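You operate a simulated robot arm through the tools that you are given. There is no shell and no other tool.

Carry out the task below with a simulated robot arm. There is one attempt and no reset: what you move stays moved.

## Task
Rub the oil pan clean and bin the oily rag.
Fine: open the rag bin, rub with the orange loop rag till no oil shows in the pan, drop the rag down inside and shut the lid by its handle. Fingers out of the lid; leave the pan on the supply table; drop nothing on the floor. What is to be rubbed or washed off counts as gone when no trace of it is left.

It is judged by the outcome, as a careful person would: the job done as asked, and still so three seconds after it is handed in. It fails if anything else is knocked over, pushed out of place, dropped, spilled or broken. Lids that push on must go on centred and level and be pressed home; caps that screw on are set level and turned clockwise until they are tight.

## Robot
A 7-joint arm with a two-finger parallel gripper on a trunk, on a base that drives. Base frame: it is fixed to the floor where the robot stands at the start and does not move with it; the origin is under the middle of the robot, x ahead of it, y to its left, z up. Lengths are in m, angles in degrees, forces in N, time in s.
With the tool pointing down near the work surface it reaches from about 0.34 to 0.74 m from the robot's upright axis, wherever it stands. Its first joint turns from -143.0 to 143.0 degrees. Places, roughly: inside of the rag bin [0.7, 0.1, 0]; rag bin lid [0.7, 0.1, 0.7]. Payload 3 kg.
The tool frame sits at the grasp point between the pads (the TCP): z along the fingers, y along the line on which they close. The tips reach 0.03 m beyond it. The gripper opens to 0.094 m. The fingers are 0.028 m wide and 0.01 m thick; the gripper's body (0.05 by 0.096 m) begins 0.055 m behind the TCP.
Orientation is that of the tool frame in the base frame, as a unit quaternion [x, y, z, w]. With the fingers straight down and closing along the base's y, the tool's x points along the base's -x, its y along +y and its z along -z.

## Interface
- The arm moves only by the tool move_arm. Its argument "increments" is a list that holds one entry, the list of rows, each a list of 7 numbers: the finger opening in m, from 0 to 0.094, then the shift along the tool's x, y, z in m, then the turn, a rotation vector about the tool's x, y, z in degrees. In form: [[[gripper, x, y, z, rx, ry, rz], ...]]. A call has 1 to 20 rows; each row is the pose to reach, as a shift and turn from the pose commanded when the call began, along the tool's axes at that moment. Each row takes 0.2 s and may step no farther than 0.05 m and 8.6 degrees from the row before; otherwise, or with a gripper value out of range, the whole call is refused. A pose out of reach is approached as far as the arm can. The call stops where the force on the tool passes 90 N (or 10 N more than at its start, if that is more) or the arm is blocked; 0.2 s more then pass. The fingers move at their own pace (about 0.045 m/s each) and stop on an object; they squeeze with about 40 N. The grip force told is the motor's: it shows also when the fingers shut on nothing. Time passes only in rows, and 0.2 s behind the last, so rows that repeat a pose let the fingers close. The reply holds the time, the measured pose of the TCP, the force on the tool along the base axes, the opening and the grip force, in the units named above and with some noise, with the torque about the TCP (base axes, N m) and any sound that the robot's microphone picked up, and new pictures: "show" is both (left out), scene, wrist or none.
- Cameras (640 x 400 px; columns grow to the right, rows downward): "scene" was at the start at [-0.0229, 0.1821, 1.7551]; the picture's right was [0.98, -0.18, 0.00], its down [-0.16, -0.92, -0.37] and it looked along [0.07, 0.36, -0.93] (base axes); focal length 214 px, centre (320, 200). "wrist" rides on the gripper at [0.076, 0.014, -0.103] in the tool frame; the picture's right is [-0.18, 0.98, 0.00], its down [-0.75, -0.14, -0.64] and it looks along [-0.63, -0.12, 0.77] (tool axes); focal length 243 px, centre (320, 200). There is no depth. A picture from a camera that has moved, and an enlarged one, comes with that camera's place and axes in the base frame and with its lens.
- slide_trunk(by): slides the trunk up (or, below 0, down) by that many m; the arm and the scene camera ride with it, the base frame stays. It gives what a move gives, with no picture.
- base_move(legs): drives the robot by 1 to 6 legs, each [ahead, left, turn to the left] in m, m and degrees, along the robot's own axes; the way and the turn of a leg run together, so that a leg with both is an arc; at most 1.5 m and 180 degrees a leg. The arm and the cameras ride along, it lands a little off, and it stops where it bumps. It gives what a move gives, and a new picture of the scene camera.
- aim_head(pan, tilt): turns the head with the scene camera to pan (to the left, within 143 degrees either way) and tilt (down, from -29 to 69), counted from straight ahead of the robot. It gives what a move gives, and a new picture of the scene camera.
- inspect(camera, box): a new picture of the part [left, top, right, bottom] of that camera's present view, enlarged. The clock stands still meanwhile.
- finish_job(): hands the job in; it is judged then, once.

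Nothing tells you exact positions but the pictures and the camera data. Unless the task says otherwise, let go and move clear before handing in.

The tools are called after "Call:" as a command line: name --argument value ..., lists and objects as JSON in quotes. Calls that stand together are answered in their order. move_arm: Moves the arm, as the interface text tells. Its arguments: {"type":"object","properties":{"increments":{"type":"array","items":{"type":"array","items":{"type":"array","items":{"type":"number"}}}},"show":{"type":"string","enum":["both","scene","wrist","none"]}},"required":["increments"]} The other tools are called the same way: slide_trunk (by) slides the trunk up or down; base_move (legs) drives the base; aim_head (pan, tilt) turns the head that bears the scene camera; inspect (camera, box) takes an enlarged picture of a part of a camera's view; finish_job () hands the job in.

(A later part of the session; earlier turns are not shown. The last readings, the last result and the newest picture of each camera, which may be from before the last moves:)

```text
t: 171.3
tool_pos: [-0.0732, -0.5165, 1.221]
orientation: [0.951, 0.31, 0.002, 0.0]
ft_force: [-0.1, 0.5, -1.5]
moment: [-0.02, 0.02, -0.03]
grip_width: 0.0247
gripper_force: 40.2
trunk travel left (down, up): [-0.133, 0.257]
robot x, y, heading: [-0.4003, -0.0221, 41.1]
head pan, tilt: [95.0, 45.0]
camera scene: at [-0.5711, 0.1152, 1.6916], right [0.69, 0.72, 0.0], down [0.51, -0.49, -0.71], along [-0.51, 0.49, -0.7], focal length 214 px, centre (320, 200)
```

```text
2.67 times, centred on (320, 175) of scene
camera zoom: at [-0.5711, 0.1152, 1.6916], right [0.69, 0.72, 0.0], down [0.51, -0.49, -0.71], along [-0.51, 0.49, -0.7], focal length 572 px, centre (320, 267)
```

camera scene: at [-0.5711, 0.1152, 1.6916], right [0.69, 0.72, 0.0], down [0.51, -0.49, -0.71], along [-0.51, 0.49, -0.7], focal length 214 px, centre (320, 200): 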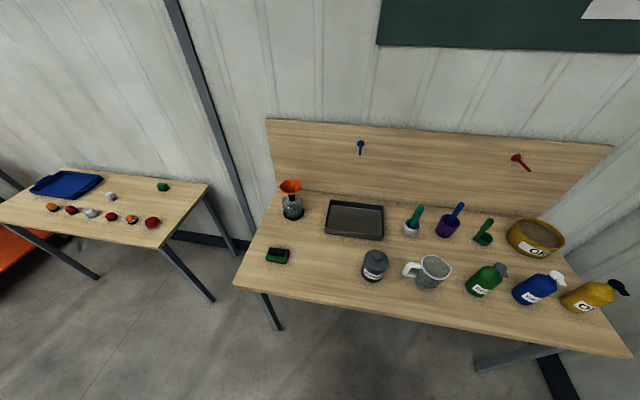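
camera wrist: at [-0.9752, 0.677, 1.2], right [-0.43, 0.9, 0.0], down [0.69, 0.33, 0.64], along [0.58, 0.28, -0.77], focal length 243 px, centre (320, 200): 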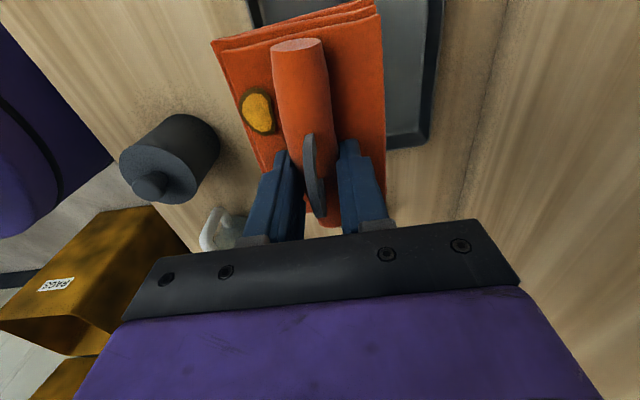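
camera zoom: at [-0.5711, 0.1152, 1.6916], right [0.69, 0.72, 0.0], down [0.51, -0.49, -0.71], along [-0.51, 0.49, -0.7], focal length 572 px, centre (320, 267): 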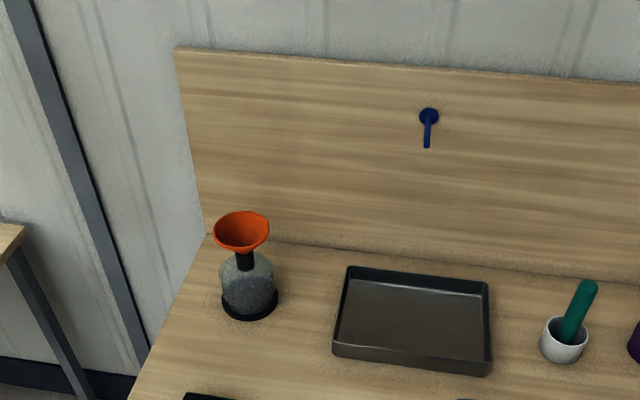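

Call:
inspect --camera "scene" --box '[318, 192, 394, 248]'

```text
7.14 times, centred on (356, 220) of scene
camera zoom: at [-0.5711, 0.1152, 1.6916], right [0.69, 0.72, 0.0], down [0.51, -0.49, -0.71], along [-0.51, 0.49, -0.7], focal length 1532 px, centre (63, 57)
```

zoom: 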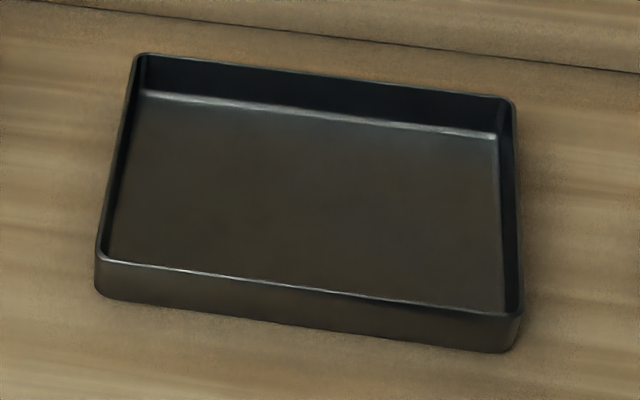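

The pan looks spotless, but its front wall hides a narrow strip of floor. To be certain, I'll raise the trunk and move the camera closer for a steeper look.

Call:
slide_trunk --by 0.25

Call:
base_move --legs '[[0, 0.27, 0]]'

Call:
aim_head --pan 80 --tilt 65

```text
t: 173.9
tool_pos: [-0.0729, -0.5182, 1.4705]
orientation: [0.951, 0.31, 0.001, -0.001]
ft_force: [0.4, -0.7, -0.5]
moment: [0.05, -0.01, -0.01]
grip_width: 0.0248
gripper_force: 39.5
trunk travel left (down, up): [-0.383, 0.007]
robot x, y, heading: [-0.4005, -0.0195, 41.2]
head pan, tilt: [95.0, 45.0]
```

```text
t: 175.1
tool_pos: [-0.1169, -0.5182, 1.4205]
orientation: [0.957, 0.286, -0.004, -0.043]
ft_force: [0.5, 0.7, -4.8]
moment: [-0.07, 0.04, -0.01]
grip_width: 0.0254
gripper_force: 40.4
trunk travel left (down, up): [-0.383, 0.007]
robot x, y, heading: [-0.4437, 0.0391, 41.3]
head pan, tilt: [95.0, 45.0]
stopped in leg 1: the robot was blocked; the commanded pose is now the measured one
camera scene: at [-0.5924, 0.126, 1.9458], right [0.69, 0.72, 0.01], down [0.5, -0.47, -0.73], along [-0.52, 0.51, -0.69], focal length 214 px, centre (320, 200)
```

scene: 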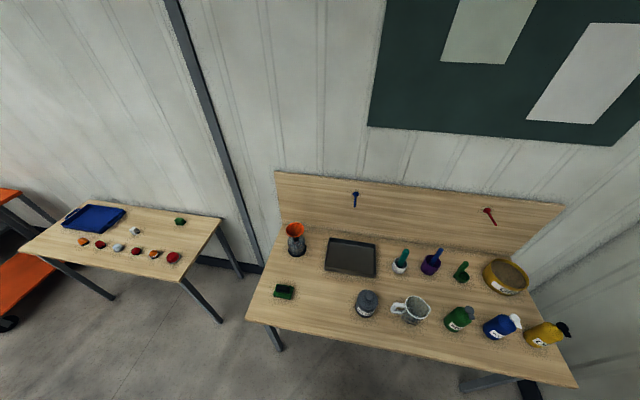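

```text
t: 175.9
tool_pos: [-0.1328, -0.4857, 1.4305]
orientation: [0.959, 0.279, -0.004, -0.038]
ft_force: [1.2, 0.8, -2.1]
moment: [-0.06, 0.1, 0.01]
grip_width: 0.0254
gripper_force: 39.6
trunk travel left (down, up): [-0.383, 0.007]
robot x, y, heading: [-0.4543, 0.0347, 41.1]
head pan, tilt: [80.0, 65.0]
camera scene: at [-0.5947, 0.1737, 1.9155], right [0.85, 0.52, 0.0], down [0.47, -0.77, -0.42], along [-0.22, 0.36, -0.91], focal length 214 px, centre (320, 200)
```

scene: 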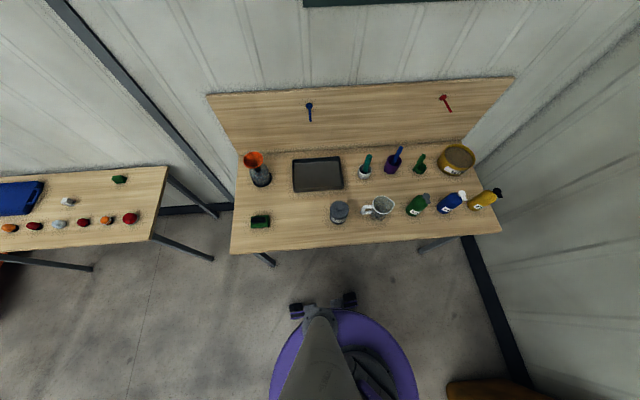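

Call:
inspect --camera "scene" --box '[280, 145, 356, 200]'

Call:
aim_head --pan -60 --tilt 60

```text
7.27 times, centred on (318, 172) of scene
camera zoom: at [-0.5947, 0.1737, 1.9155], right [0.85, 0.52, 0.0], down [0.47, -0.77, -0.42], along [-0.22, 0.36, -0.91], focal length 1560 px, centre (334, 400)
```

zoom: 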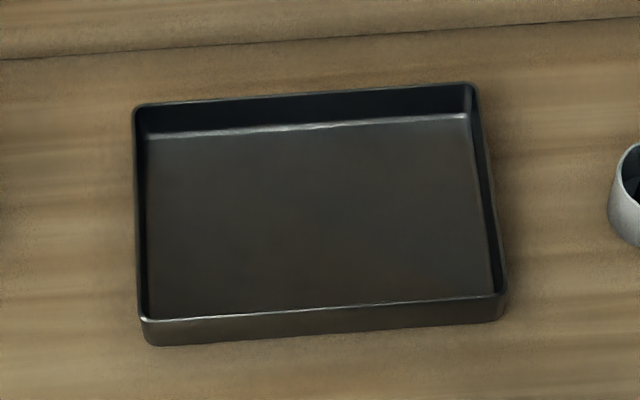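

```text
t: 178.1
tool_pos: [-0.1613, -0.4815, 1.4378]
orientation: [0.961, 0.272, -0.05, -0.016]
ft_force: [2.2, 0.7, -2.6]
moment: [-0.04, 0.23, 0.0]
grip_width: 0.0254
gripper_force: 40.1
trunk travel left (down, up): [-0.383, 0.007]
robot x, y, heading: [-0.4545, 0.0388, 41.0]
head pan, tilt: [-60.0, 60.0]
camera scene: at [-0.4743, 0.0672, 1.9222], right [-0.32, -0.95, -0.01], down [-0.83, 0.29, -0.48], along [0.46, -0.14, -0.88], focal length 214 px, centre (320, 200)
```

scene: 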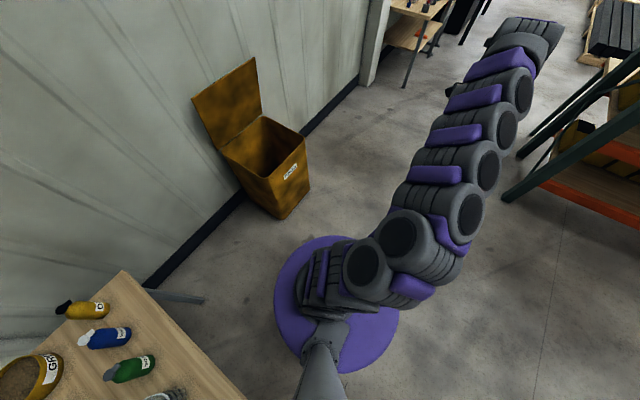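

The pan is clean with no trace of oil. The raised arm swayed and tilted a bit, so I'll lower the trunk back and level the tool before heading to the bin.

Call:
slide_trunk --by -0.2

Call:
move_arm --increments '[[[0, 0, 0, 0, 0, 0, 0], [0, 0, 0, 0, 0, 0, 0]]]' --show "wrist"

```text
t: 178.4
tool_pos: [-0.2245, -0.4195, 1.472]
orientation: [0.965, 0.261, -0.017, 0.0]
ft_force: [0.9, -0.5, 3.0]
moment: [0.01, 0.1, -0.04]
grip_width: 0.0253
gripper_force: 40.0
trunk travel left (down, up): [-0.381, 0.009]
robot x, y, heading: [-0.4611, 0.0508, 41.3]
head pan, tilt: [-60.0, 60.0]
stopped: the arm was blocked; the commanded pose is now the measured one
```

```text
t: 178.8
tool_pos: [-0.138, -0.5025, 1.419]
orientation: [0.963, 0.267, -0.017, -0.041]
ft_force: [-0.7, -1.2, -2.8]
moment: [0.07, -0.08, -0.01]
grip_width: 0.0255
gripper_force: 40.0
trunk travel left (down, up): [-0.381, 0.009]
robot x, y, heading: [-0.4514, 0.0354, 41.3]
head pan, tilt: [-60.0, 60.0]
stopped in row 1: the arm was blocked; the commanded pose is now the measured one
camera wrist: at [-0.0608, -0.4831, 1.5191], right [0.35, -0.93, -0.08], down [-0.68, -0.31, 0.66], along [-0.64, -0.17, -0.75], focal length 243 px, centre (320, 200)
```

wrist: 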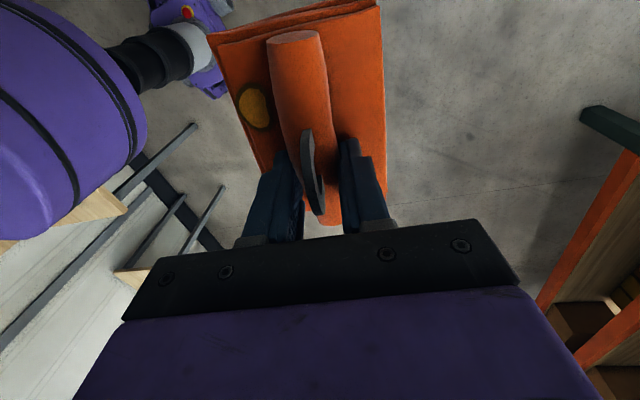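

Call:
aim_head --pan -40 --tilt 69

Call:
aim_head --pan -90 --tilt 60

```text
t: 179.7
tool_pos: [-0.1399, -0.5, 1.4197]
orientation: [0.963, 0.267, -0.013, -0.042]
ft_force: [1.0, 1.1, -3.1]
moment: [-0.14, 0.12, 0.02]
grip_width: 0.0254
gripper_force: 39.6
trunk travel left (down, up): [-0.381, 0.009]
robot x, y, heading: [-0.456, 0.0397, 41.4]
head pan, tilt: [-40.0, 68.8]
camera scene: at [-0.4877, 0.0913, 1.9121], right [0.02, -1.0, -0.02], down [-0.94, -0.01, -0.35], along [0.35, 0.02, -0.94], focal length 214 px, centre (320, 200)
```

scene: 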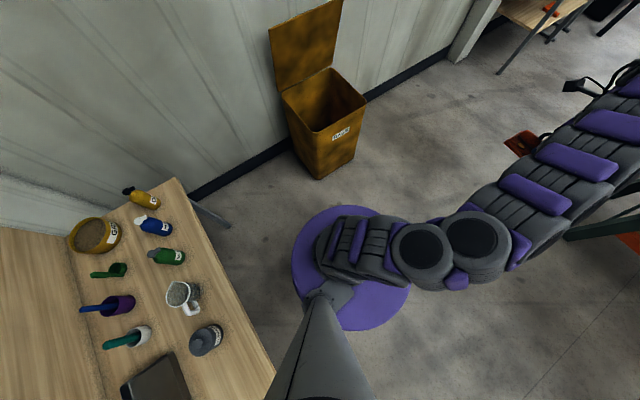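

```text
t: 180.8
tool_pos: [-0.1775, -0.4776, 1.4283]
orientation: [0.966, 0.253, -0.042, -0.025]
ft_force: [-1.1, -0.9, -1.4]
moment: [0.12, -0.02, -0.01]
grip_width: 0.0253
gripper_force: 40.0
trunk travel left (down, up): [-0.381, 0.009]
robot x, y, heading: [-0.4622, 0.0466, 41.3]
head pan, tilt: [-90.0, 60.0]
camera scene: at [-0.5026, 0.0484, 1.9207], right [-0.75, -0.66, 0.0], down [-0.58, 0.66, -0.48], along [0.32, -0.36, -0.88], focal length 214 px, centre (320, 200)
```

scene: 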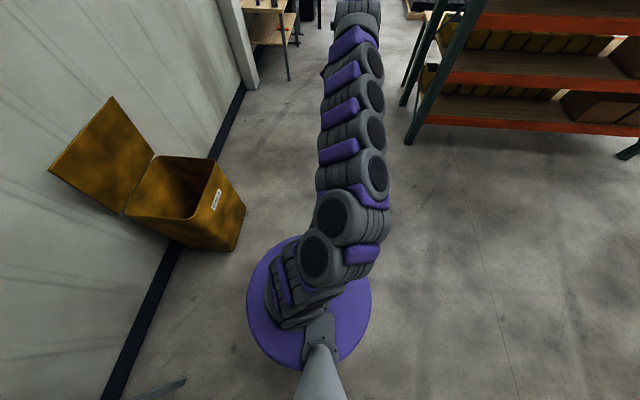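

The robot is swaying with the trunk up high. I'll lower the trunk in small steps.

Call:
slide_trunk --by -0.03

Call:
slide_trunk --by -0.05

```text
t: 181.2
tool_pos: [-0.2235, -0.4243, 1.4541]
orientation: [0.968, 0.251, -0.021, -0.008]
ft_force: [1.5, 0.1, 1.3]
moment: [0.02, 0.05, 0.0]
grip_width: 0.0249
gripper_force: 40.0
trunk travel left (down, up): [-0.378, 0.012]
robot x, y, heading: [-0.4689, 0.0517, 41.3]
head pan, tilt: [-90.0, 60.0]
stopped: the arm was blocked; the commanded pose is now the measured one
```

```text
t: 182.0
tool_pos: [-0.2436, -0.4109, 1.4124]
orientation: [0.97, 0.241, -0.038, 0.003]
ft_force: [1.5, 0.6, 1.8]
moment: [-0.07, 0.12, 0.0]
grip_width: 0.0252
gripper_force: 40.1
trunk travel left (down, up): [-0.329, 0.061]
robot x, y, heading: [-0.4685, 0.0563, 41.5]
head pan, tilt: [-90.0, 60.0]
stopped: the arm was blocked; the commanded pose is now the measured one
```

Call:
slide_trunk --by -0.1

Call:
slide_trunk --by -0.1

```text
t: 182.9
tool_pos: [-0.2586, -0.4063, 1.3494]
orientation: [0.972, 0.23, -0.048, 0.011]
ft_force: [3.7, 1.2, 0.5]
moment: [-0.12, 0.3, -0.03]
grip_width: 0.0251
gripper_force: 40.3
trunk travel left (down, up): [-0.261, 0.129]
robot x, y, heading: [-0.4699, 0.0559, 41.5]
head pan, tilt: [-90.0, 60.0]
stopped: the arm was blocked; the commanded pose is now the measured one
```

```text
t: 184.2
tool_pos: [-0.2196, -0.4497, 1.2281]
orientation: [0.97, 0.241, -0.043, -0.007]
ft_force: [-1.1, -1.0, 0.3]
moment: [0.05, -0.16, -0.04]
grip_width: 0.0248
gripper_force: 40.2
trunk travel left (down, up): [-0.161, 0.229]
robot x, y, heading: [-0.4625, 0.0519, 41.2]
head pan, tilt: [-90.0, 60.0]
```

Call:
move_arm --increments '[[[0, 0, 0, 0, 0, 0, 0], [0, 0, 0, 0, 0, 0, 0], [0, 0, 0, 0, 0, 0, 0], [0, 0, 0, 0, 0, 0, 0], [0, 0, 0, 0, 0, 0, 0]]]' --show "both"

Call:
move_arm --increments '[[[0, 0, 0, 0, 0, 0, 0], [0, 0, 0, 0, 0, 0, 0]]]' --show "none"

```text
t: 185.4
tool_pos: [-0.2503, -0.4182, 1.2422]
orientation: [0.971, 0.235, -0.044, 0.005]
ft_force: [1.0, 1.0, -0.7]
moment: [0.01, 0.07, -0.01]
grip_width: 0.0248
gripper_force: 40.0
trunk travel left (down, up): [-0.161, 0.229]
robot x, y, heading: [-0.471, 0.0548, 41.2]
head pan, tilt: [-90.0, 60.0]
camera scene: at [-0.5536, 0.1047, 1.6984], right [-0.75, -0.66, 0.0], down [-0.57, 0.65, -0.51], along [0.34, -0.38, -0.86], focal length 214 px, centre (320, 200)
camera wrist: at [-0.1687, -0.3937, 1.3367], right [0.28, -0.96, 0.01], down [-0.68, -0.2, 0.71], along [-0.68, -0.21, -0.71], focal length 243 px, centre (320, 200)
```

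scene: 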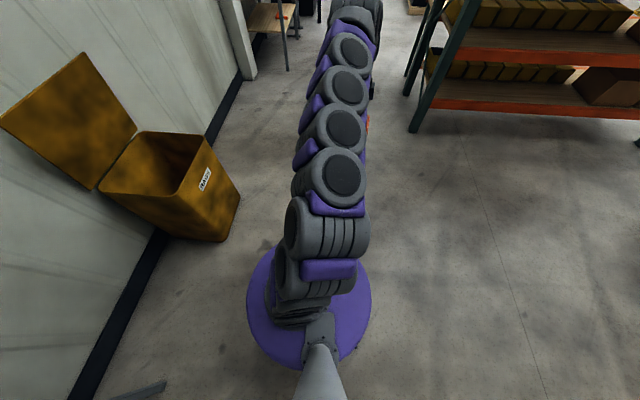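
wrist: 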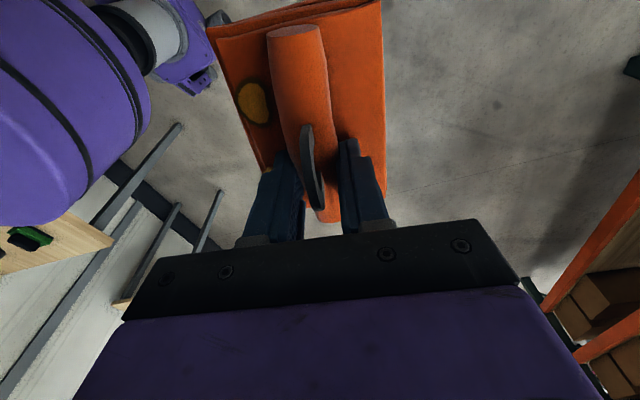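

```text
t: 186.0
tool_pos: [-0.2376, -0.4349, 1.238]
orientation: [0.971, 0.236, -0.045, 0.002]
ft_force: [-1.1, -0.4, -0.8]
moment: [0.03, -0.03, 0.0]
grip_width: 0.0248
gripper_force: 40.1
trunk travel left (down, up): [-0.161, 0.229]
robot x, y, heading: [-0.4701, 0.0554, 41.5]
head pan, tilt: [-90.0, 60.0]
```

Call:
slide_trunk --by -0.05

Call:
move_arm --increments '[[[0, 0, 0, 0, -0.5, 2.5, 0], [0, 0, 0, 0, -1, 5.05, 0], [0, 0, 0, 0, -1, 5.05, 0], [0, 0, 0, 0, -1, 5.05, 0], [0, 0, 0, 0, -1, 5.05, 0]]]' --show "none"

```text
t: 186.9
tool_pos: [-0.2424, -0.4266, 1.19]
orientation: [0.971, 0.236, -0.045, 0.002]
ft_force: [0.3, 0.6, 0.3]
moment: [-0.04, 0.08, -0.02]
grip_width: 0.0247
gripper_force: 40.3
trunk travel left (down, up): [-0.111, 0.279]
robot x, y, heading: [-0.4697, 0.0534, 41.2]
head pan, tilt: [-90.0, 60.0]
```

```text
t: 188.1
tool_pos: [-0.2342, -0.4334, 1.1838]
orientation: [0.971, 0.237, 0.0, -0.004]
ft_force: [-0.3, 0.0, -1.1]
moment: [-0.01, 0.02, 0.04]
grip_width: 0.0246
gripper_force: 40.0
trunk travel left (down, up): [-0.111, 0.279]
robot x, y, heading: [-0.467, 0.0528, 41.1]
head pan, tilt: [-90.0, 60.0]
```

Call:
base_move --legs '[[0.43, -0.095, 0], [0.43, -0.095, 0]]'

Call:
move_arm --increments '[[[0, 0, 0, 0, 0, 0, 0], [0, 0, 0, 0, 0, 0, 0], [0, 0, 0, 0, 0, 0, 0]]]' --show "wrist"

```text
t: 193.0
tool_pos: [0.5235, -0.0204, 1.1862]
orientation: [0.972, 0.235, 0.002, -0.003]
ft_force: [0.3, -0.5, -0.2]
moment: [0.02, 0.01, -0.01]
grip_width: 0.0245
gripper_force: 39.9
trunk travel left (down, up): [-0.111, 0.279]
robot x, y, heading: [0.2962, 0.4654, 40.8]
head pan, tilt: [-90.0, 60.0]
camera scene: at [0.2263, 0.4981, 1.6494], right [-0.76, -0.66, 0.0], down [-0.57, 0.65, -0.5], along [0.33, -0.38, -0.87], focal length 214 px, centre (320, 200)
```

scene: 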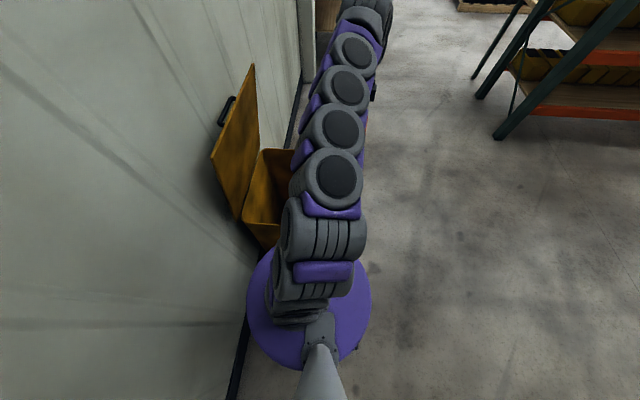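

```text
t: 193.8
tool_pos: [0.5235, -0.0214, 1.1854]
orientation: [0.972, 0.234, 0.001, -0.003]
ft_force: [0.2, 0.4, 0.6]
moment: [0.0, 0.03, -0.04]
grip_width: 0.0248
gripper_force: 40.1
trunk travel left (down, up): [-0.111, 0.279]
robot x, y, heading: [0.2969, 0.4648, 41.0]
head pan, tilt: [-90.0, 60.0]
camera wrist: at [0.5966, 0.0001, 1.2885], right [0.28, -0.96, -0.01], down [-0.74, -0.22, 0.64], along [-0.61, -0.18, -0.77], focal length 243 px, centre (320, 200)
```

wrist: 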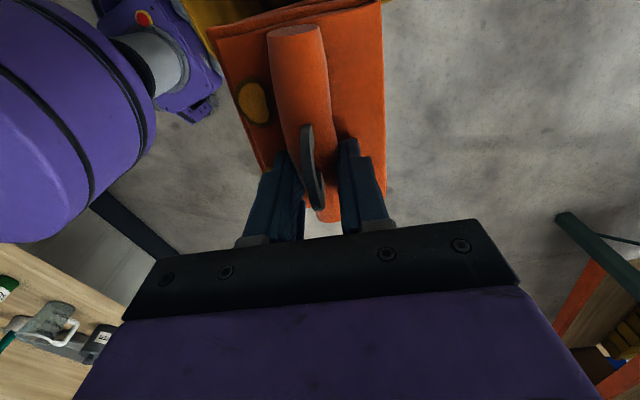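

The rag is over the bin area and the lid is still open. I'll bring it over the middle of the opening, then check before lowering.

Call:
move_arm --increments '[[[0, 0.0413, -0.0034, 0, 0, 0, 0], [0, 0.0827, -0.0069, 0, 0, 0, 0], [0, 0.124, -0.0103, 0, 0, 0, 0], [0, 0.1653, -0.0137, 0, 0, 0, 0], [0, 0.2067, -0.0172, 0, 0, 0, 0], [0, 0.248, -0.0206, 0, 0, 0, 0], [0, 0.248, -0.0206, 0, 0, 0, 0]]]' --show "both"

```text
t: 195.4
tool_pos: [0.7369, 0.1109, 1.1872]
orientation: [0.972, 0.234, 0.0, -0.002]
ft_force: [-0.1, -0.2, -0.2]
moment: [-0.01, -0.02, -0.02]
grip_width: 0.0249
gripper_force: 40.2
trunk travel left (down, up): [-0.111, 0.279]
robot x, y, heading: [0.297, 0.4683, 41.0]
head pan, tilt: [-90.0, 60.0]
camera scene: at [0.2279, 0.4962, 1.6495], right [-0.76, -0.66, 0.0], down [-0.57, 0.66, -0.5], along [0.33, -0.38, -0.87], focal length 214 px, centre (320, 200)
camera wrist: at [0.8093, 0.132, 1.2895], right [0.28, -0.96, 0.0], down [-0.74, -0.22, 0.64], along [-0.62, -0.18, -0.77], focal length 243 px, centre (320, 200)
```

scene: 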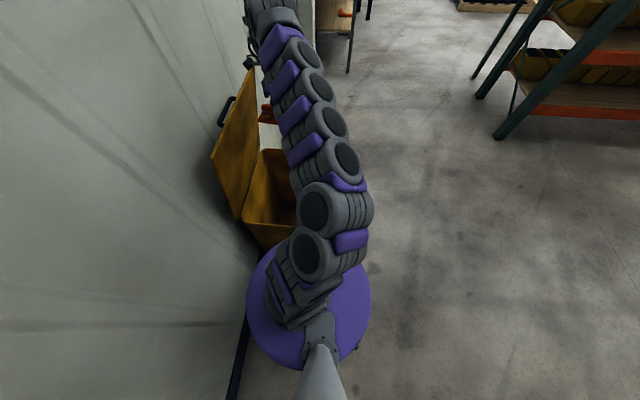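
wrist: 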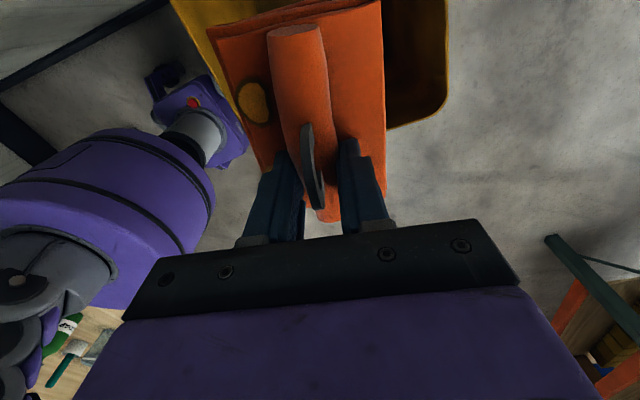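

Call:
move_arm --increments '[[[0, 0, 0, 0.043, 0, 0, 0], [0, 0, 0, 0.086, 0, 0, 0], [0, 0, 0, 0.129, 0, 0, 0], [0, 0, 0, 0.172, 0, 0, 0], [0, 0, 0, 0.215, 0, 0, 0], [0, 0, 0, 0.258, 0, 0, 0], [0, 0, 0, 0.3, 0, 0, 0], [0, 0, 0, 0.34, 0, 0, 0], [0, 0, 0, 0.38, 0, 0, 0], [0, 0, 0, 0.38, 0, 0, 0]]]' --show "both"

```text
t: 197.6
tool_pos: [0.7388, 0.116, 0.8053]
orientation: [0.972, 0.234, 0.0, -0.003]
ft_force: [0.1, 0.6, -0.2]
moment: [-0.01, -0.01, 0.03]
grip_width: 0.025
gripper_force: 40.0
trunk travel left (down, up): [-0.111, 0.279]
robot x, y, heading: [0.293, 0.4659, 41.2]
head pan, tilt: [-90.0, 60.0]
camera scene: at [0.2286, 0.4966, 1.6496], right [-0.76, -0.66, 0.0], down [-0.57, 0.66, -0.5], along [0.33, -0.38, -0.87], focal length 214 px, centre (320, 200)
camera wrist: at [0.8119, 0.1381, 0.9084], right [0.28, -0.96, -0.01], down [-0.73, -0.22, 0.64], along [-0.62, -0.18, -0.77], focal length 243 px, centre (320, 200)
```

scene: 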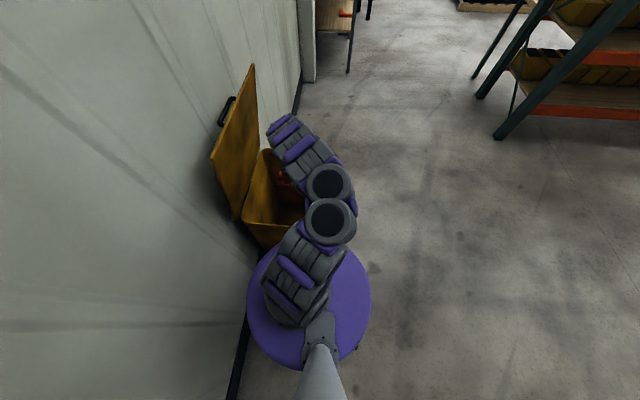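
wrist: 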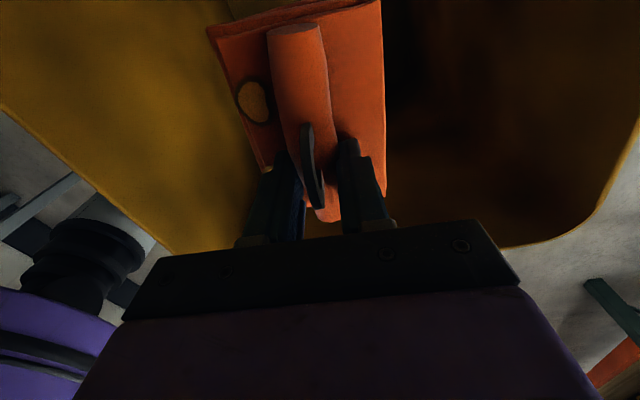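

The rag is over the opening and inside the rim outline. I'll lower it a bit below the rim, then release.

Call:
slide_trunk --by -0.08

Call:
move_arm --increments '[[[0.03, 0, 0, 0, 0, 0, 0], [0.05, 0, 0, 0, 0, 0, 0], [0.07, 0, 0, 0, 0, 0, 0], [0.07, 0, 0, 0, 0, 0, 0], [0.07, 0, 0, 0, 0, 0, 0]]]' --show "both"

```text
t: 198.8
tool_pos: [0.7396, 0.117, 0.7274]
orientation: [0.972, 0.234, 0.0, -0.002]
ft_force: [-0.6, 0.7, -0.1]
moment: [0.0, -0.01, 0.03]
grip_width: 0.0247
gripper_force: 40.2
trunk travel left (down, up): [-0.031, 0.359]
robot x, y, heading: [0.2947, 0.4641, 40.9]
head pan, tilt: [-90.0, 60.0]
```

```text
t: 200.0
tool_pos: [0.7391, 0.118, 0.7268]
orientation: [0.972, 0.235, 0.0, -0.003]
ft_force: [0.6, 0.0, -0.3]
moment: [0.01, 0.01, 0.03]
grip_width: 0.0699
gripper_force: 0.1
trunk travel left (down, up): [-0.031, 0.359]
robot x, y, heading: [0.2975, 0.465, 40.7]
head pan, tilt: [-90.0, 60.0]
camera scene: at [0.2279, 0.4972, 1.5695], right [-0.76, -0.66, 0.0], down [-0.57, 0.66, -0.5], along [0.33, -0.38, -0.87], focal length 214 px, centre (320, 200)
camera wrist: at [0.812, 0.138, 0.8288], right [0.28, -0.96, -0.01], down [-0.74, -0.22, 0.64], along [-0.62, -0.18, -0.77], focal length 243 px, centre (320, 200)
```

scene: 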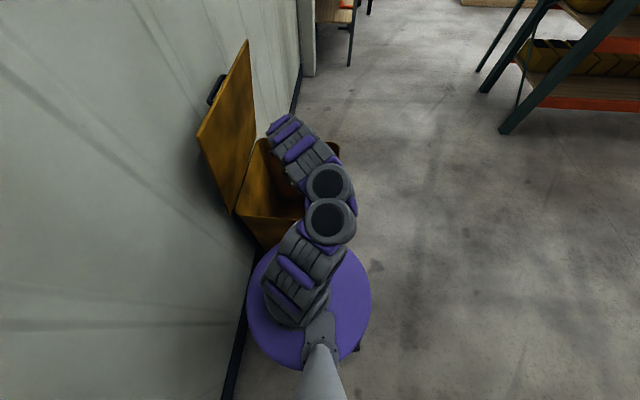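
wrist: 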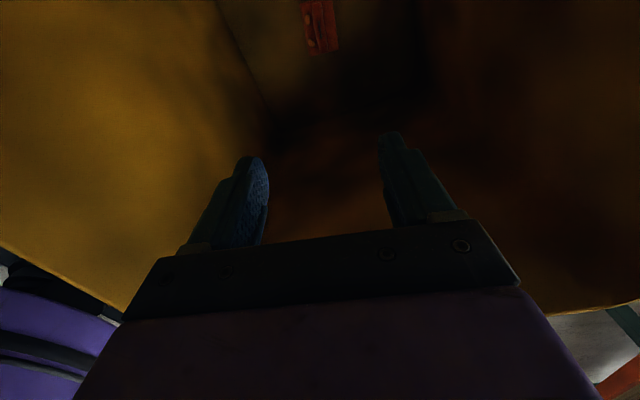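

The rag lies at the bottom of the bin. I'll withdraw straight up, turn the gripper back to straddle the handle bar, and approach the handle from above.

Call:
slide_trunk --by 0.08

Call:
move_arm --increments '[[[0.07, 0, 0, -0.037, 0, 0, 0], [0.07, 0, 0, -0.075, 0, 0, 0], [0.07, 0, 0, -0.112, 0, 0, 8], [0.07, 0, 0, -0.15, 0, 0, 16], [0.07, 0, 0, -0.187, 0, 0, 24], [0.07, 0, 0, -0.225, 0, 0, 32], [0.07, 0, 0, -0.262, 0, 0, 40], [0.07, 0, 0, -0.3, 0, 0, 48], [0.07, 0, 0, -0.337, 0, 0, 56], [0.07, 0, 0, -0.375, 0, 0, 64], [0.07, 0, 0, -0.412, 0, 0, 72], [0.07, 0, 0, -0.45, 0, 0, 80.5], [0.07, 0, 0, -0.475, 0, 0, 80.5], [0.07, 0, 0, -0.475, 0, 0, 80.5]]]' --show "both"

```text
t: 201.2
tool_pos: [0.7386, 0.117, 0.8058]
orientation: [0.972, 0.234, 0.001, -0.003]
ft_force: [0.7, 0.4, 0.0]
moment: [-0.01, 0.0, 0.02]
grip_width: 0.0699
gripper_force: 0.2
trunk travel left (down, up): [-0.111, 0.279]
robot x, y, heading: [0.2948, 0.4658, 40.7]
head pan, tilt: [-90.0, 60.0]
```

```text
t: 204.2
tool_pos: [0.738, 0.1155, 1.2853]
orientation: [0.893, -0.449, -0.001, -0.003]
ft_force: [0.4, 0.6, 0.3]
moment: [0.0, -0.01, 0.01]
grip_width: 0.07
gripper_force: 0.1
trunk travel left (down, up): [-0.111, 0.279]
robot x, y, heading: [0.2966, 0.4657, 41.0]
head pan, tilt: [-90.0, 60.0]
camera scene: at [0.2275, 0.4972, 1.6495], right [-0.76, -0.66, 0.0], down [-0.57, 0.66, -0.5], along [0.33, -0.38, -0.87], focal length 214 px, centre (320, 200)
camera wrist: at [0.7697, 0.0452, 1.3858], right [-0.9, -0.44, 0.0], down [-0.34, 0.69, 0.65], along [-0.28, 0.58, -0.76], focal length 243 px, centre (320, 200)
```

scene: 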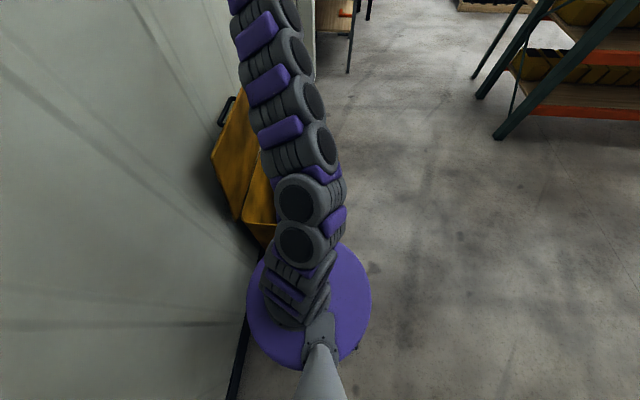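
wrist: 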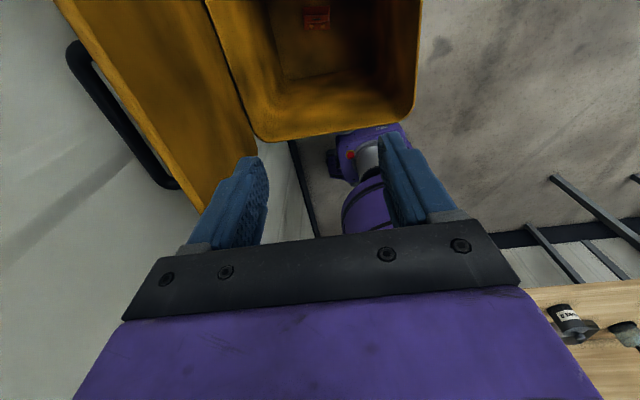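

Call:
move_arm --increments '[[[0.05, 0.0015, -0.045, 0.005, 0, 0, 0], [0.05, 0.003, -0.09, 0.01, 0, 0, 0], [0.05, 0.0045, -0.135, 0.015, 0, 0, 0], [0.05, 0.0058, -0.175, 0.02, 0, 0, 0], [0.05, 0.0058, -0.1935, 0.025, 0, 0, 0], [0.05, 0.0058, -0.1935, 0.03, 0, 0, 0], [0.05, 0.0058, -0.1935, 0.03, 0, 0, 0]]]' --show "both"

```text
t: 205.8
tool_pos: [0.8898, 0.2262, 1.2448]
orientation: [0.893, -0.45, 0.0, -0.002]
ft_force: [-0.4, -0.2, 0.1]
moment: [0.0, -0.03, -0.01]
grip_width: 0.05
gripper_force: 0.0
out of reach, approached as far as the arm can: row 4, 5, 6, 7
trunk travel left (down, up): [-0.111, 0.279]
robot x, y, heading: [0.2994, 0.469, 41.1]
head pan, tilt: [-90.0, 60.0]
camera scene: at [0.2293, 0.4972, 1.6495], right [-0.76, -0.66, 0.0], down [-0.57, 0.66, -0.5], along [0.33, -0.38, -0.87], focal length 214 px, centre (320, 200)
camera wrist: at [0.9221, 0.1555, 1.347], right [-0.9, -0.44, 0.0], down [-0.34, 0.69, 0.65], along [-0.28, 0.58, -0.76], focal length 243 px, centre (320, 200)
```

scene: 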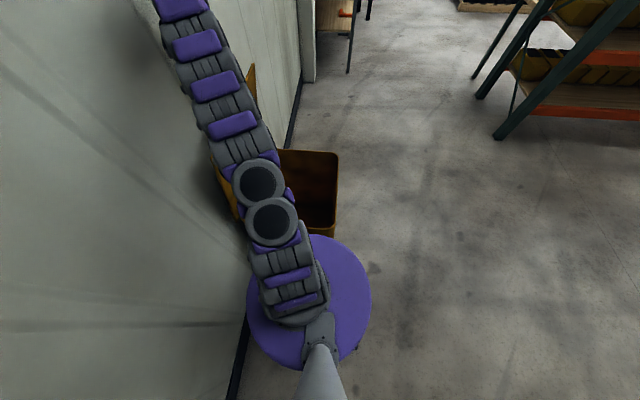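
wrist: 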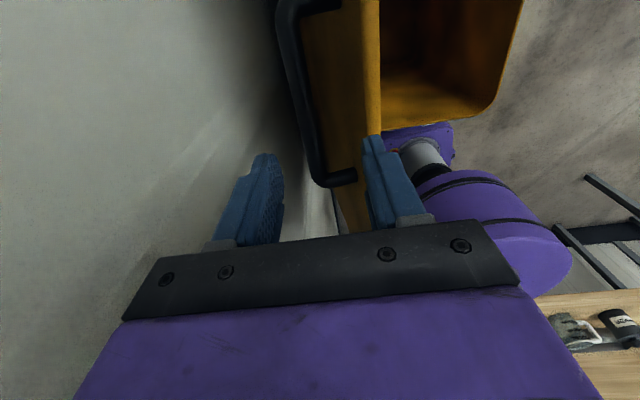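

Call:
move_arm --increments '[[[0.038, 0, -0.004, 0.01, 0, 0, 0], [0.038, 0, -0.008, 0.025, 0, 0, 0], [0.038, 0, -0.008, 0.04, 0, 0, 0], [0.038, 0, -0.008, 0.04, 0, 0, 0]]]' --show "wrist"

Call:
inspect --camera "wrist" --box '[220, 60, 440, 230]'

```text
t: 206.8
tool_pos: [0.8955, 0.2343, 1.2058]
orientation: [0.894, -0.449, -0.001, -0.003]
ft_force: [-0.5, 0.2, -0.4]
moment: [-0.02, -0.01, 0.02]
grip_width: 0.038
gripper_force: 0.1
trunk travel left (down, up): [-0.111, 0.279]
robot x, y, heading: [0.2965, 0.4634, 41.0]
head pan, tilt: [-90.0, 60.0]
camera wrist: at [0.928, 0.1632, 1.3078], right [-0.9, -0.44, 0.0], down [-0.34, 0.69, 0.65], along [-0.28, 0.58, -0.76], focal length 243 px, centre (320, 200)
```

wrist: 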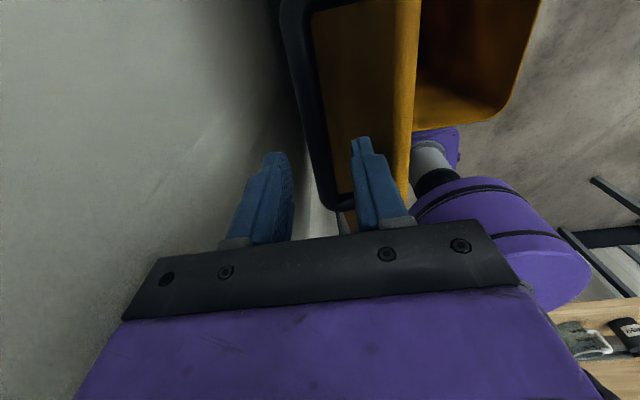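

```text
2.35 times, centred on (330, 145) of wrist
camera zoom: at [0.928, 0.1632, 1.3078], right [-0.9, -0.44, 0.0], down [-0.34, 0.69, 0.65], along [-0.28, 0.58, -0.76], focal length 571 px, centre (296, 329)
```

zoom: 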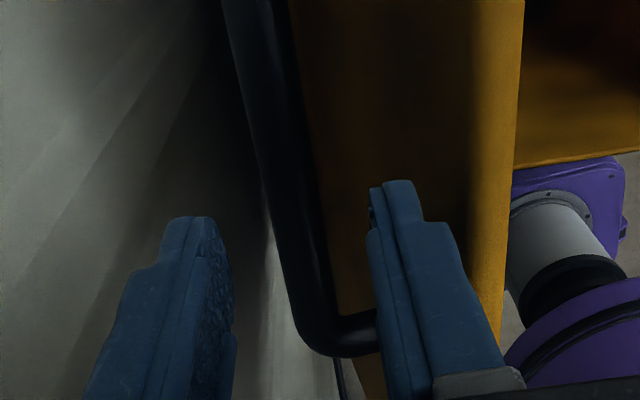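

Call:
move_arm --increments '[[[0.038, 0, 0, 0.015, 0, 0, 0], [0.038, 0, 0, 0.03, 0, 0, 0], [0.038, 0, 0, 0.042, 0, 0, 0], [0.038, 0, 0, 0.042, 0, 0, 0]]]' --show "wrist"

Call:
inspect --camera "wrist" --box '[220, 60, 440, 230]'

```text
t: 207.8
tool_pos: [0.8959, 0.2327, 1.1638]
orientation: [0.893, -0.449, -0.001, -0.002]
ft_force: [0.3, 0.3, -0.3]
moment: [0.0, -0.01, 0.01]
grip_width: 0.0379
gripper_force: 0.1
trunk travel left (down, up): [-0.111, 0.279]
robot x, y, heading: [0.298, 0.4622, 41.0]
head pan, tilt: [-90.0, 60.0]
camera wrist: at [0.9295, 0.1621, 1.2664], right [-0.9, -0.44, 0.0], down [-0.34, 0.69, 0.65], along [-0.28, 0.58, -0.76], focal length 243 px, centre (320, 200)
```

wrist: 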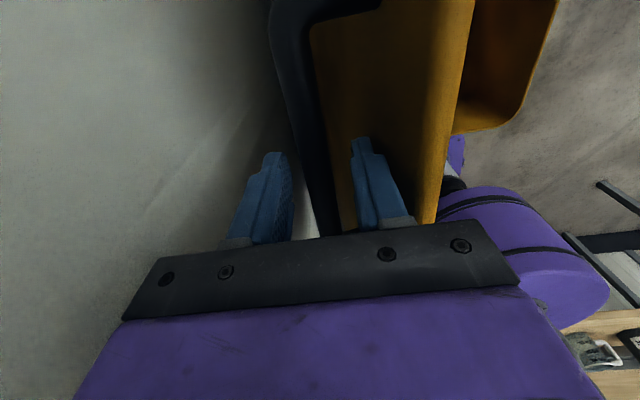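

```text
2.35 times, centred on (330, 145) of wrist
camera zoom: at [0.9295, 0.1621, 1.2664], right [-0.9, -0.44, 0.0], down [-0.34, 0.69, 0.65], along [-0.28, 0.58, -0.76], focal length 571 px, centre (296, 329)
```

zoom: 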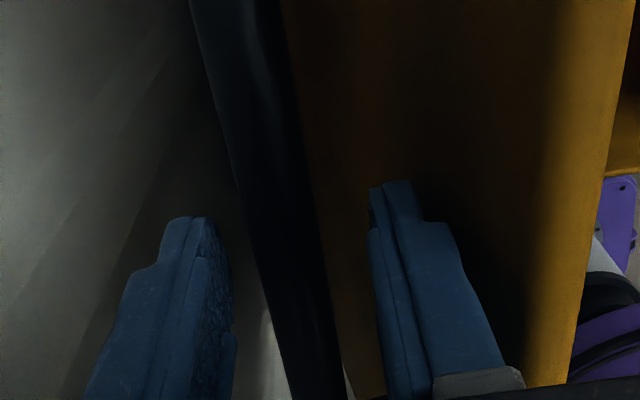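

The bar is centred between the fingers again. I'll lower 5 mm and grip it.

Call:
move_arm --increments '[[[0.038, 0, 0, 0.005, 0, 0, 0], [0.02, 0, 0, 0.005, 0, 0, 0], [0, 0, 0, 0.005, 0, 0, 0], [0, 0, 0, 0.005, 0, 0, 0], [0, 0, 0, 0.005, 0, 0, 0]]]' --show "wrist"

```text
t: 209.0
tool_pos: [0.896, 0.2331, 1.1602]
orientation: [0.894, -0.449, 0.0, -0.002]
ft_force: [2.0, -0.8, 6.3]
moment: [-0.02, -0.08, -0.99]
grip_width: 0.0158
gripper_force: 45.0
trunk travel left (down, up): [-0.111, 0.279]
robot x, y, heading: [0.2973, 0.4653, 40.9]
head pan, tilt: [-90.0, 60.0]
camera wrist: at [0.9283, 0.1619, 1.2625], right [-0.9, -0.44, 0.0], down [-0.34, 0.69, 0.64], along [-0.28, 0.58, -0.76], focal length 243 px, centre (320, 200)
```

wrist: 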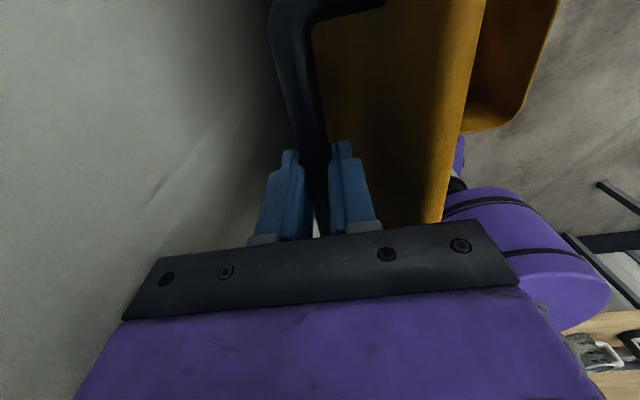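

Gripped. Now I'll swing the lid down along the hinge arc, in stages.

Call:
move_arm --increments '[[[0, 0, 0.0195, 0.0022, 0, 0, 0], [0, 0, 0.0388, 0.0065, 0, 0, 0], [0, 0, 0.0572, 0.011, 0, 0, 0], [0, 0, 0.0755, 0.016, 0, 0, 0], [0, 0, 0.0934, 0.022, 0, 0, 0], [0, 0, 0.1112, 0.0286, 0, 0, 0], [0, 0, 0.1285, 0.0362, 0, 0, 0], [0, 0, 0.1456, 0.0443, 0, 0, 0], [0, 0, 0.1622, 0.0535, 0, 0, 0], [0, 0, 0.1786, 0.063, 0, 0, 0], [0, 0, 0.1786, 0.063, 0, 0, 0]]]' --show "both"

```text
t: 211.4
tool_pos: [0.7458, 0.1225, 1.0972]
orientation: [0.894, -0.449, 0.0, -0.003]
ft_force: [-12.6, -10.1, 24.5]
moment: [-0.48, -0.13, -1.15]
grip_width: 0.0157
gripper_force: 44.5
trunk travel left (down, up): [-0.111, 0.279]
robot x, y, heading: [0.2948, 0.4667, 40.7]
head pan, tilt: [-90.0, 60.0]
camera scene: at [0.2209, 0.499, 1.6493], right [-0.76, -0.66, 0.0], down [-0.57, 0.65, -0.5], along [0.33, -0.38, -0.87], focal length 214 px, centre (320, 200)
camera wrist: at [0.7781, 0.0529, 1.1992], right [-0.9, -0.44, 0.0], down [-0.34, 0.69, 0.64], along [-0.28, 0.58, -0.77], focal length 243 px, centre (320, 200)
```

scene: 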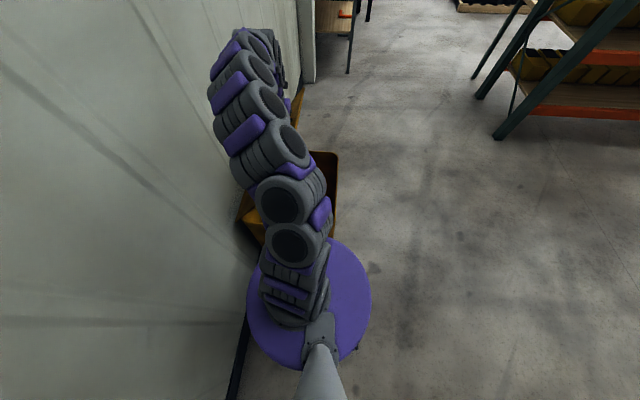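
wrist: 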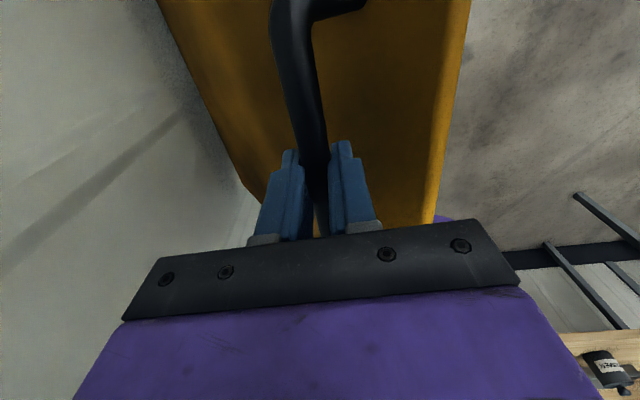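

Call:
move_arm --increments '[[[0, 0, 0.0198, 0.0046, 0, 0, 0], [0, 0, 0.0354, 0.0158, 0, 0, 0], [0, 0, 0.0505, 0.0277, 0, 0, 0], [0, 0, 0.0651, 0.0403, 0, 0, 0], [0, 0, 0.079, 0.0535, 0, 0, 0], [0, 0, 0.0925, 0.0672, 0, 0, 0], [0, 0, 0.1053, 0.0816, 0, 0, 0], [0, 0, 0.1175, 0.0965, 0, 0, 0], [0, 0, 0.129, 0.112, 0, 0, 0], [0, 0, 0.1399, 0.1278, 0, 0, 0], [0, 0, 0.1499, 0.1442, 0, 0, 0], [0, 0, 0.1594, 0.161, 0, 0, 0], [0, 0, 0.1594, 0.161, 0, 0, 0]]]' --show "both"

```text
t: 214.2
tool_pos: [0.6226, 0.034, 0.9344]
orientation: [0.894, -0.449, -0.001, -0.002]
ft_force: [-2.0, 23.4, -7.5]
moment: [0.98, 0.55, -0.93]
grip_width: 0.0158
gripper_force: 45.4
trunk travel left (down, up): [-0.111, 0.279]
robot x, y, heading: [0.2946, 0.467, 41.0]
head pan, tilt: [-90.0, 60.0]
camera scene: at [0.225, 0.5033, 1.6492], right [-0.76, -0.66, 0.0], down [-0.57, 0.65, -0.5], along [0.33, -0.38, -0.87], focal length 214 px, centre (320, 200)
camera wrist: at [0.6552, -0.0374, 1.036], right [-0.9, -0.44, 0.0], down [-0.34, 0.69, 0.65], along [-0.28, 0.58, -0.76], focal length 243 px, centre (320, 200)
```

scene: 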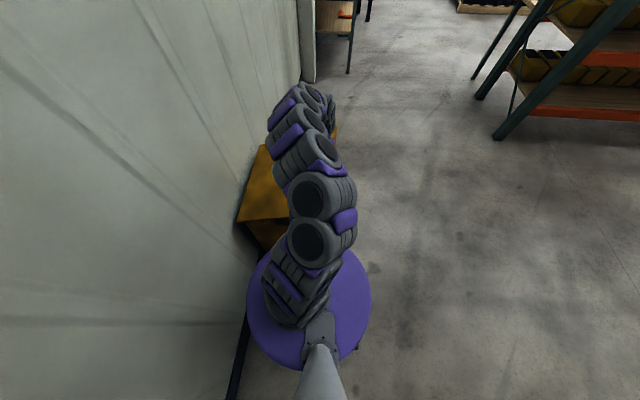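
wrist: 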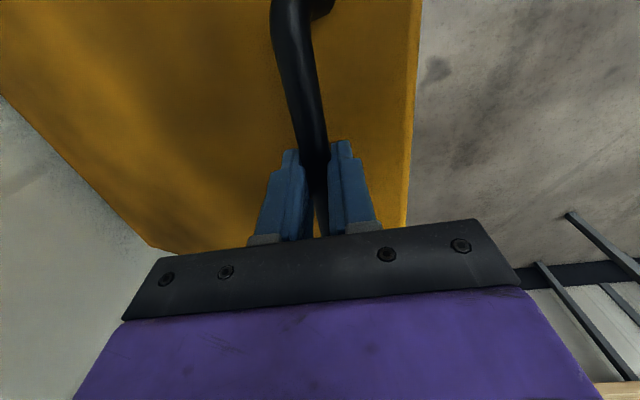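

Call:
move_arm --increments '[[[0, 0, 0.0103, 0.0206, 0, 0, 0], [0, 0, 0.0195, 0.0418, 0, 0, 0], [0, 0, 0.0276, 0.0634, 0, 0, 0], [0, 0, 0.0345, 0.0854, 0, 0, 0], [0, 0, 0.0403, 0.1078, 0, 0, 0], [0, 0, 0.0428, 0.119, 0, 0, 0], [0, 0, 0.0449, 0.1304, 0, 0, 0], [0, 0, 0.0462, 0.138, 0, 0, 0], [0, 0, 0.0473, 0.1456, 0, 0, 0], [0, 0, 0.0473, 0.1456, 0, 0, 0]]]' --show "both"

```text
t: 216.4
tool_pos: [0.5868, 0.0062, 0.7876]
orientation: [0.894, -0.448, -0.002, -0.001]
ft_force: [18.1, 34.9, -4.4]
moment: [0.61, -0.21, -0.93]
grip_width: 0.0156
gripper_force: 45.4
trunk travel left (down, up): [-0.111, 0.279]
robot x, y, heading: [0.2988, 0.4602, 40.9]
head pan, tilt: [-90.0, 60.0]
camera scene: at [0.2279, 0.503, 1.6493], right [-0.76, -0.66, 0.0], down [-0.57, 0.65, -0.5], along [0.33, -0.38, -0.87], focal length 214 px, centre (320, 200)
camera wrist: at [0.6199, -0.0643, 0.8901], right [-0.9, -0.44, 0.0], down [-0.34, 0.69, 0.65], along [-0.28, 0.58, -0.76], focal length 243 px, centre (320, 200)
```

scene: 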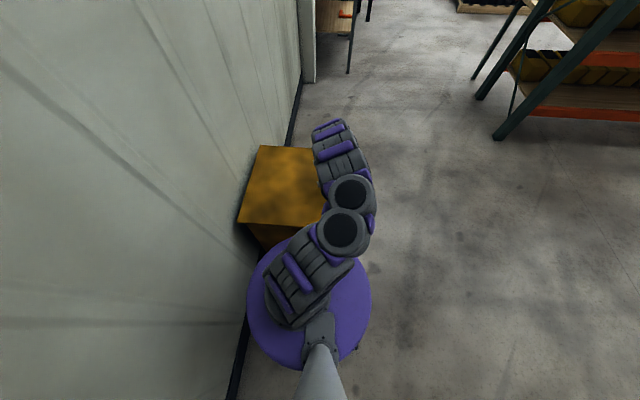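
wrist: 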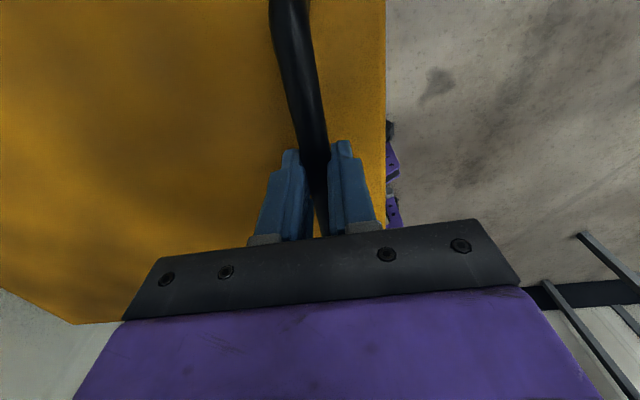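

Nearly closed. I'll ease the outward pull and lower the last centimetre or two in small steps until the lid seats.

Call:
move_arm --increments '[[[0, 0, -0.002, 0.004, 0, 0, 0], [0, 0, -0.003, 0.008, 0, 0, 0], [0, 0, -0.003, 0.012, 0, 0, 0], [0, 0, -0.003, 0.016, 0, 0, 0], [0, 0, -0.003, 0.019, 0, 0, 0], [0, 0, -0.003, 0.021, 0, 0, 0]]]' --show "wrist"

```text
t: 217.9
tool_pos: [0.5866, 0.0049, 0.7762]
orientation: [0.893, -0.449, 0.008, 0.003]
ft_force: [-0.6, 19.5, 61.0]
moment: [1.51, 0.87, -0.66]
grip_width: 0.016
gripper_force: 45.2
trunk travel left (down, up): [-0.111, 0.279]
robot x, y, heading: [0.2967, 0.4647, 41.2]
head pan, tilt: [-90.0, 60.0]
stopped in row 6: the force on the tool passed its limit at 94 N (the readings are from after the stop); the commanded pose is now the measured one
camera wrist: at [0.6186, -0.0636, 0.8798], right [-0.9, -0.44, 0.0], down [-0.34, 0.7, 0.63], along [-0.27, 0.57, -0.78], focal length 243 px, centre (320, 200)
```

wrist: 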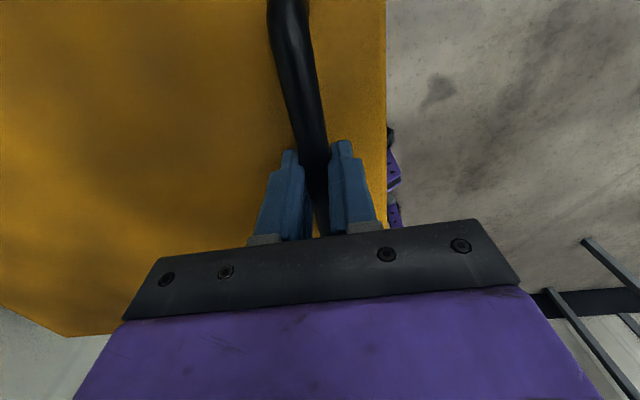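

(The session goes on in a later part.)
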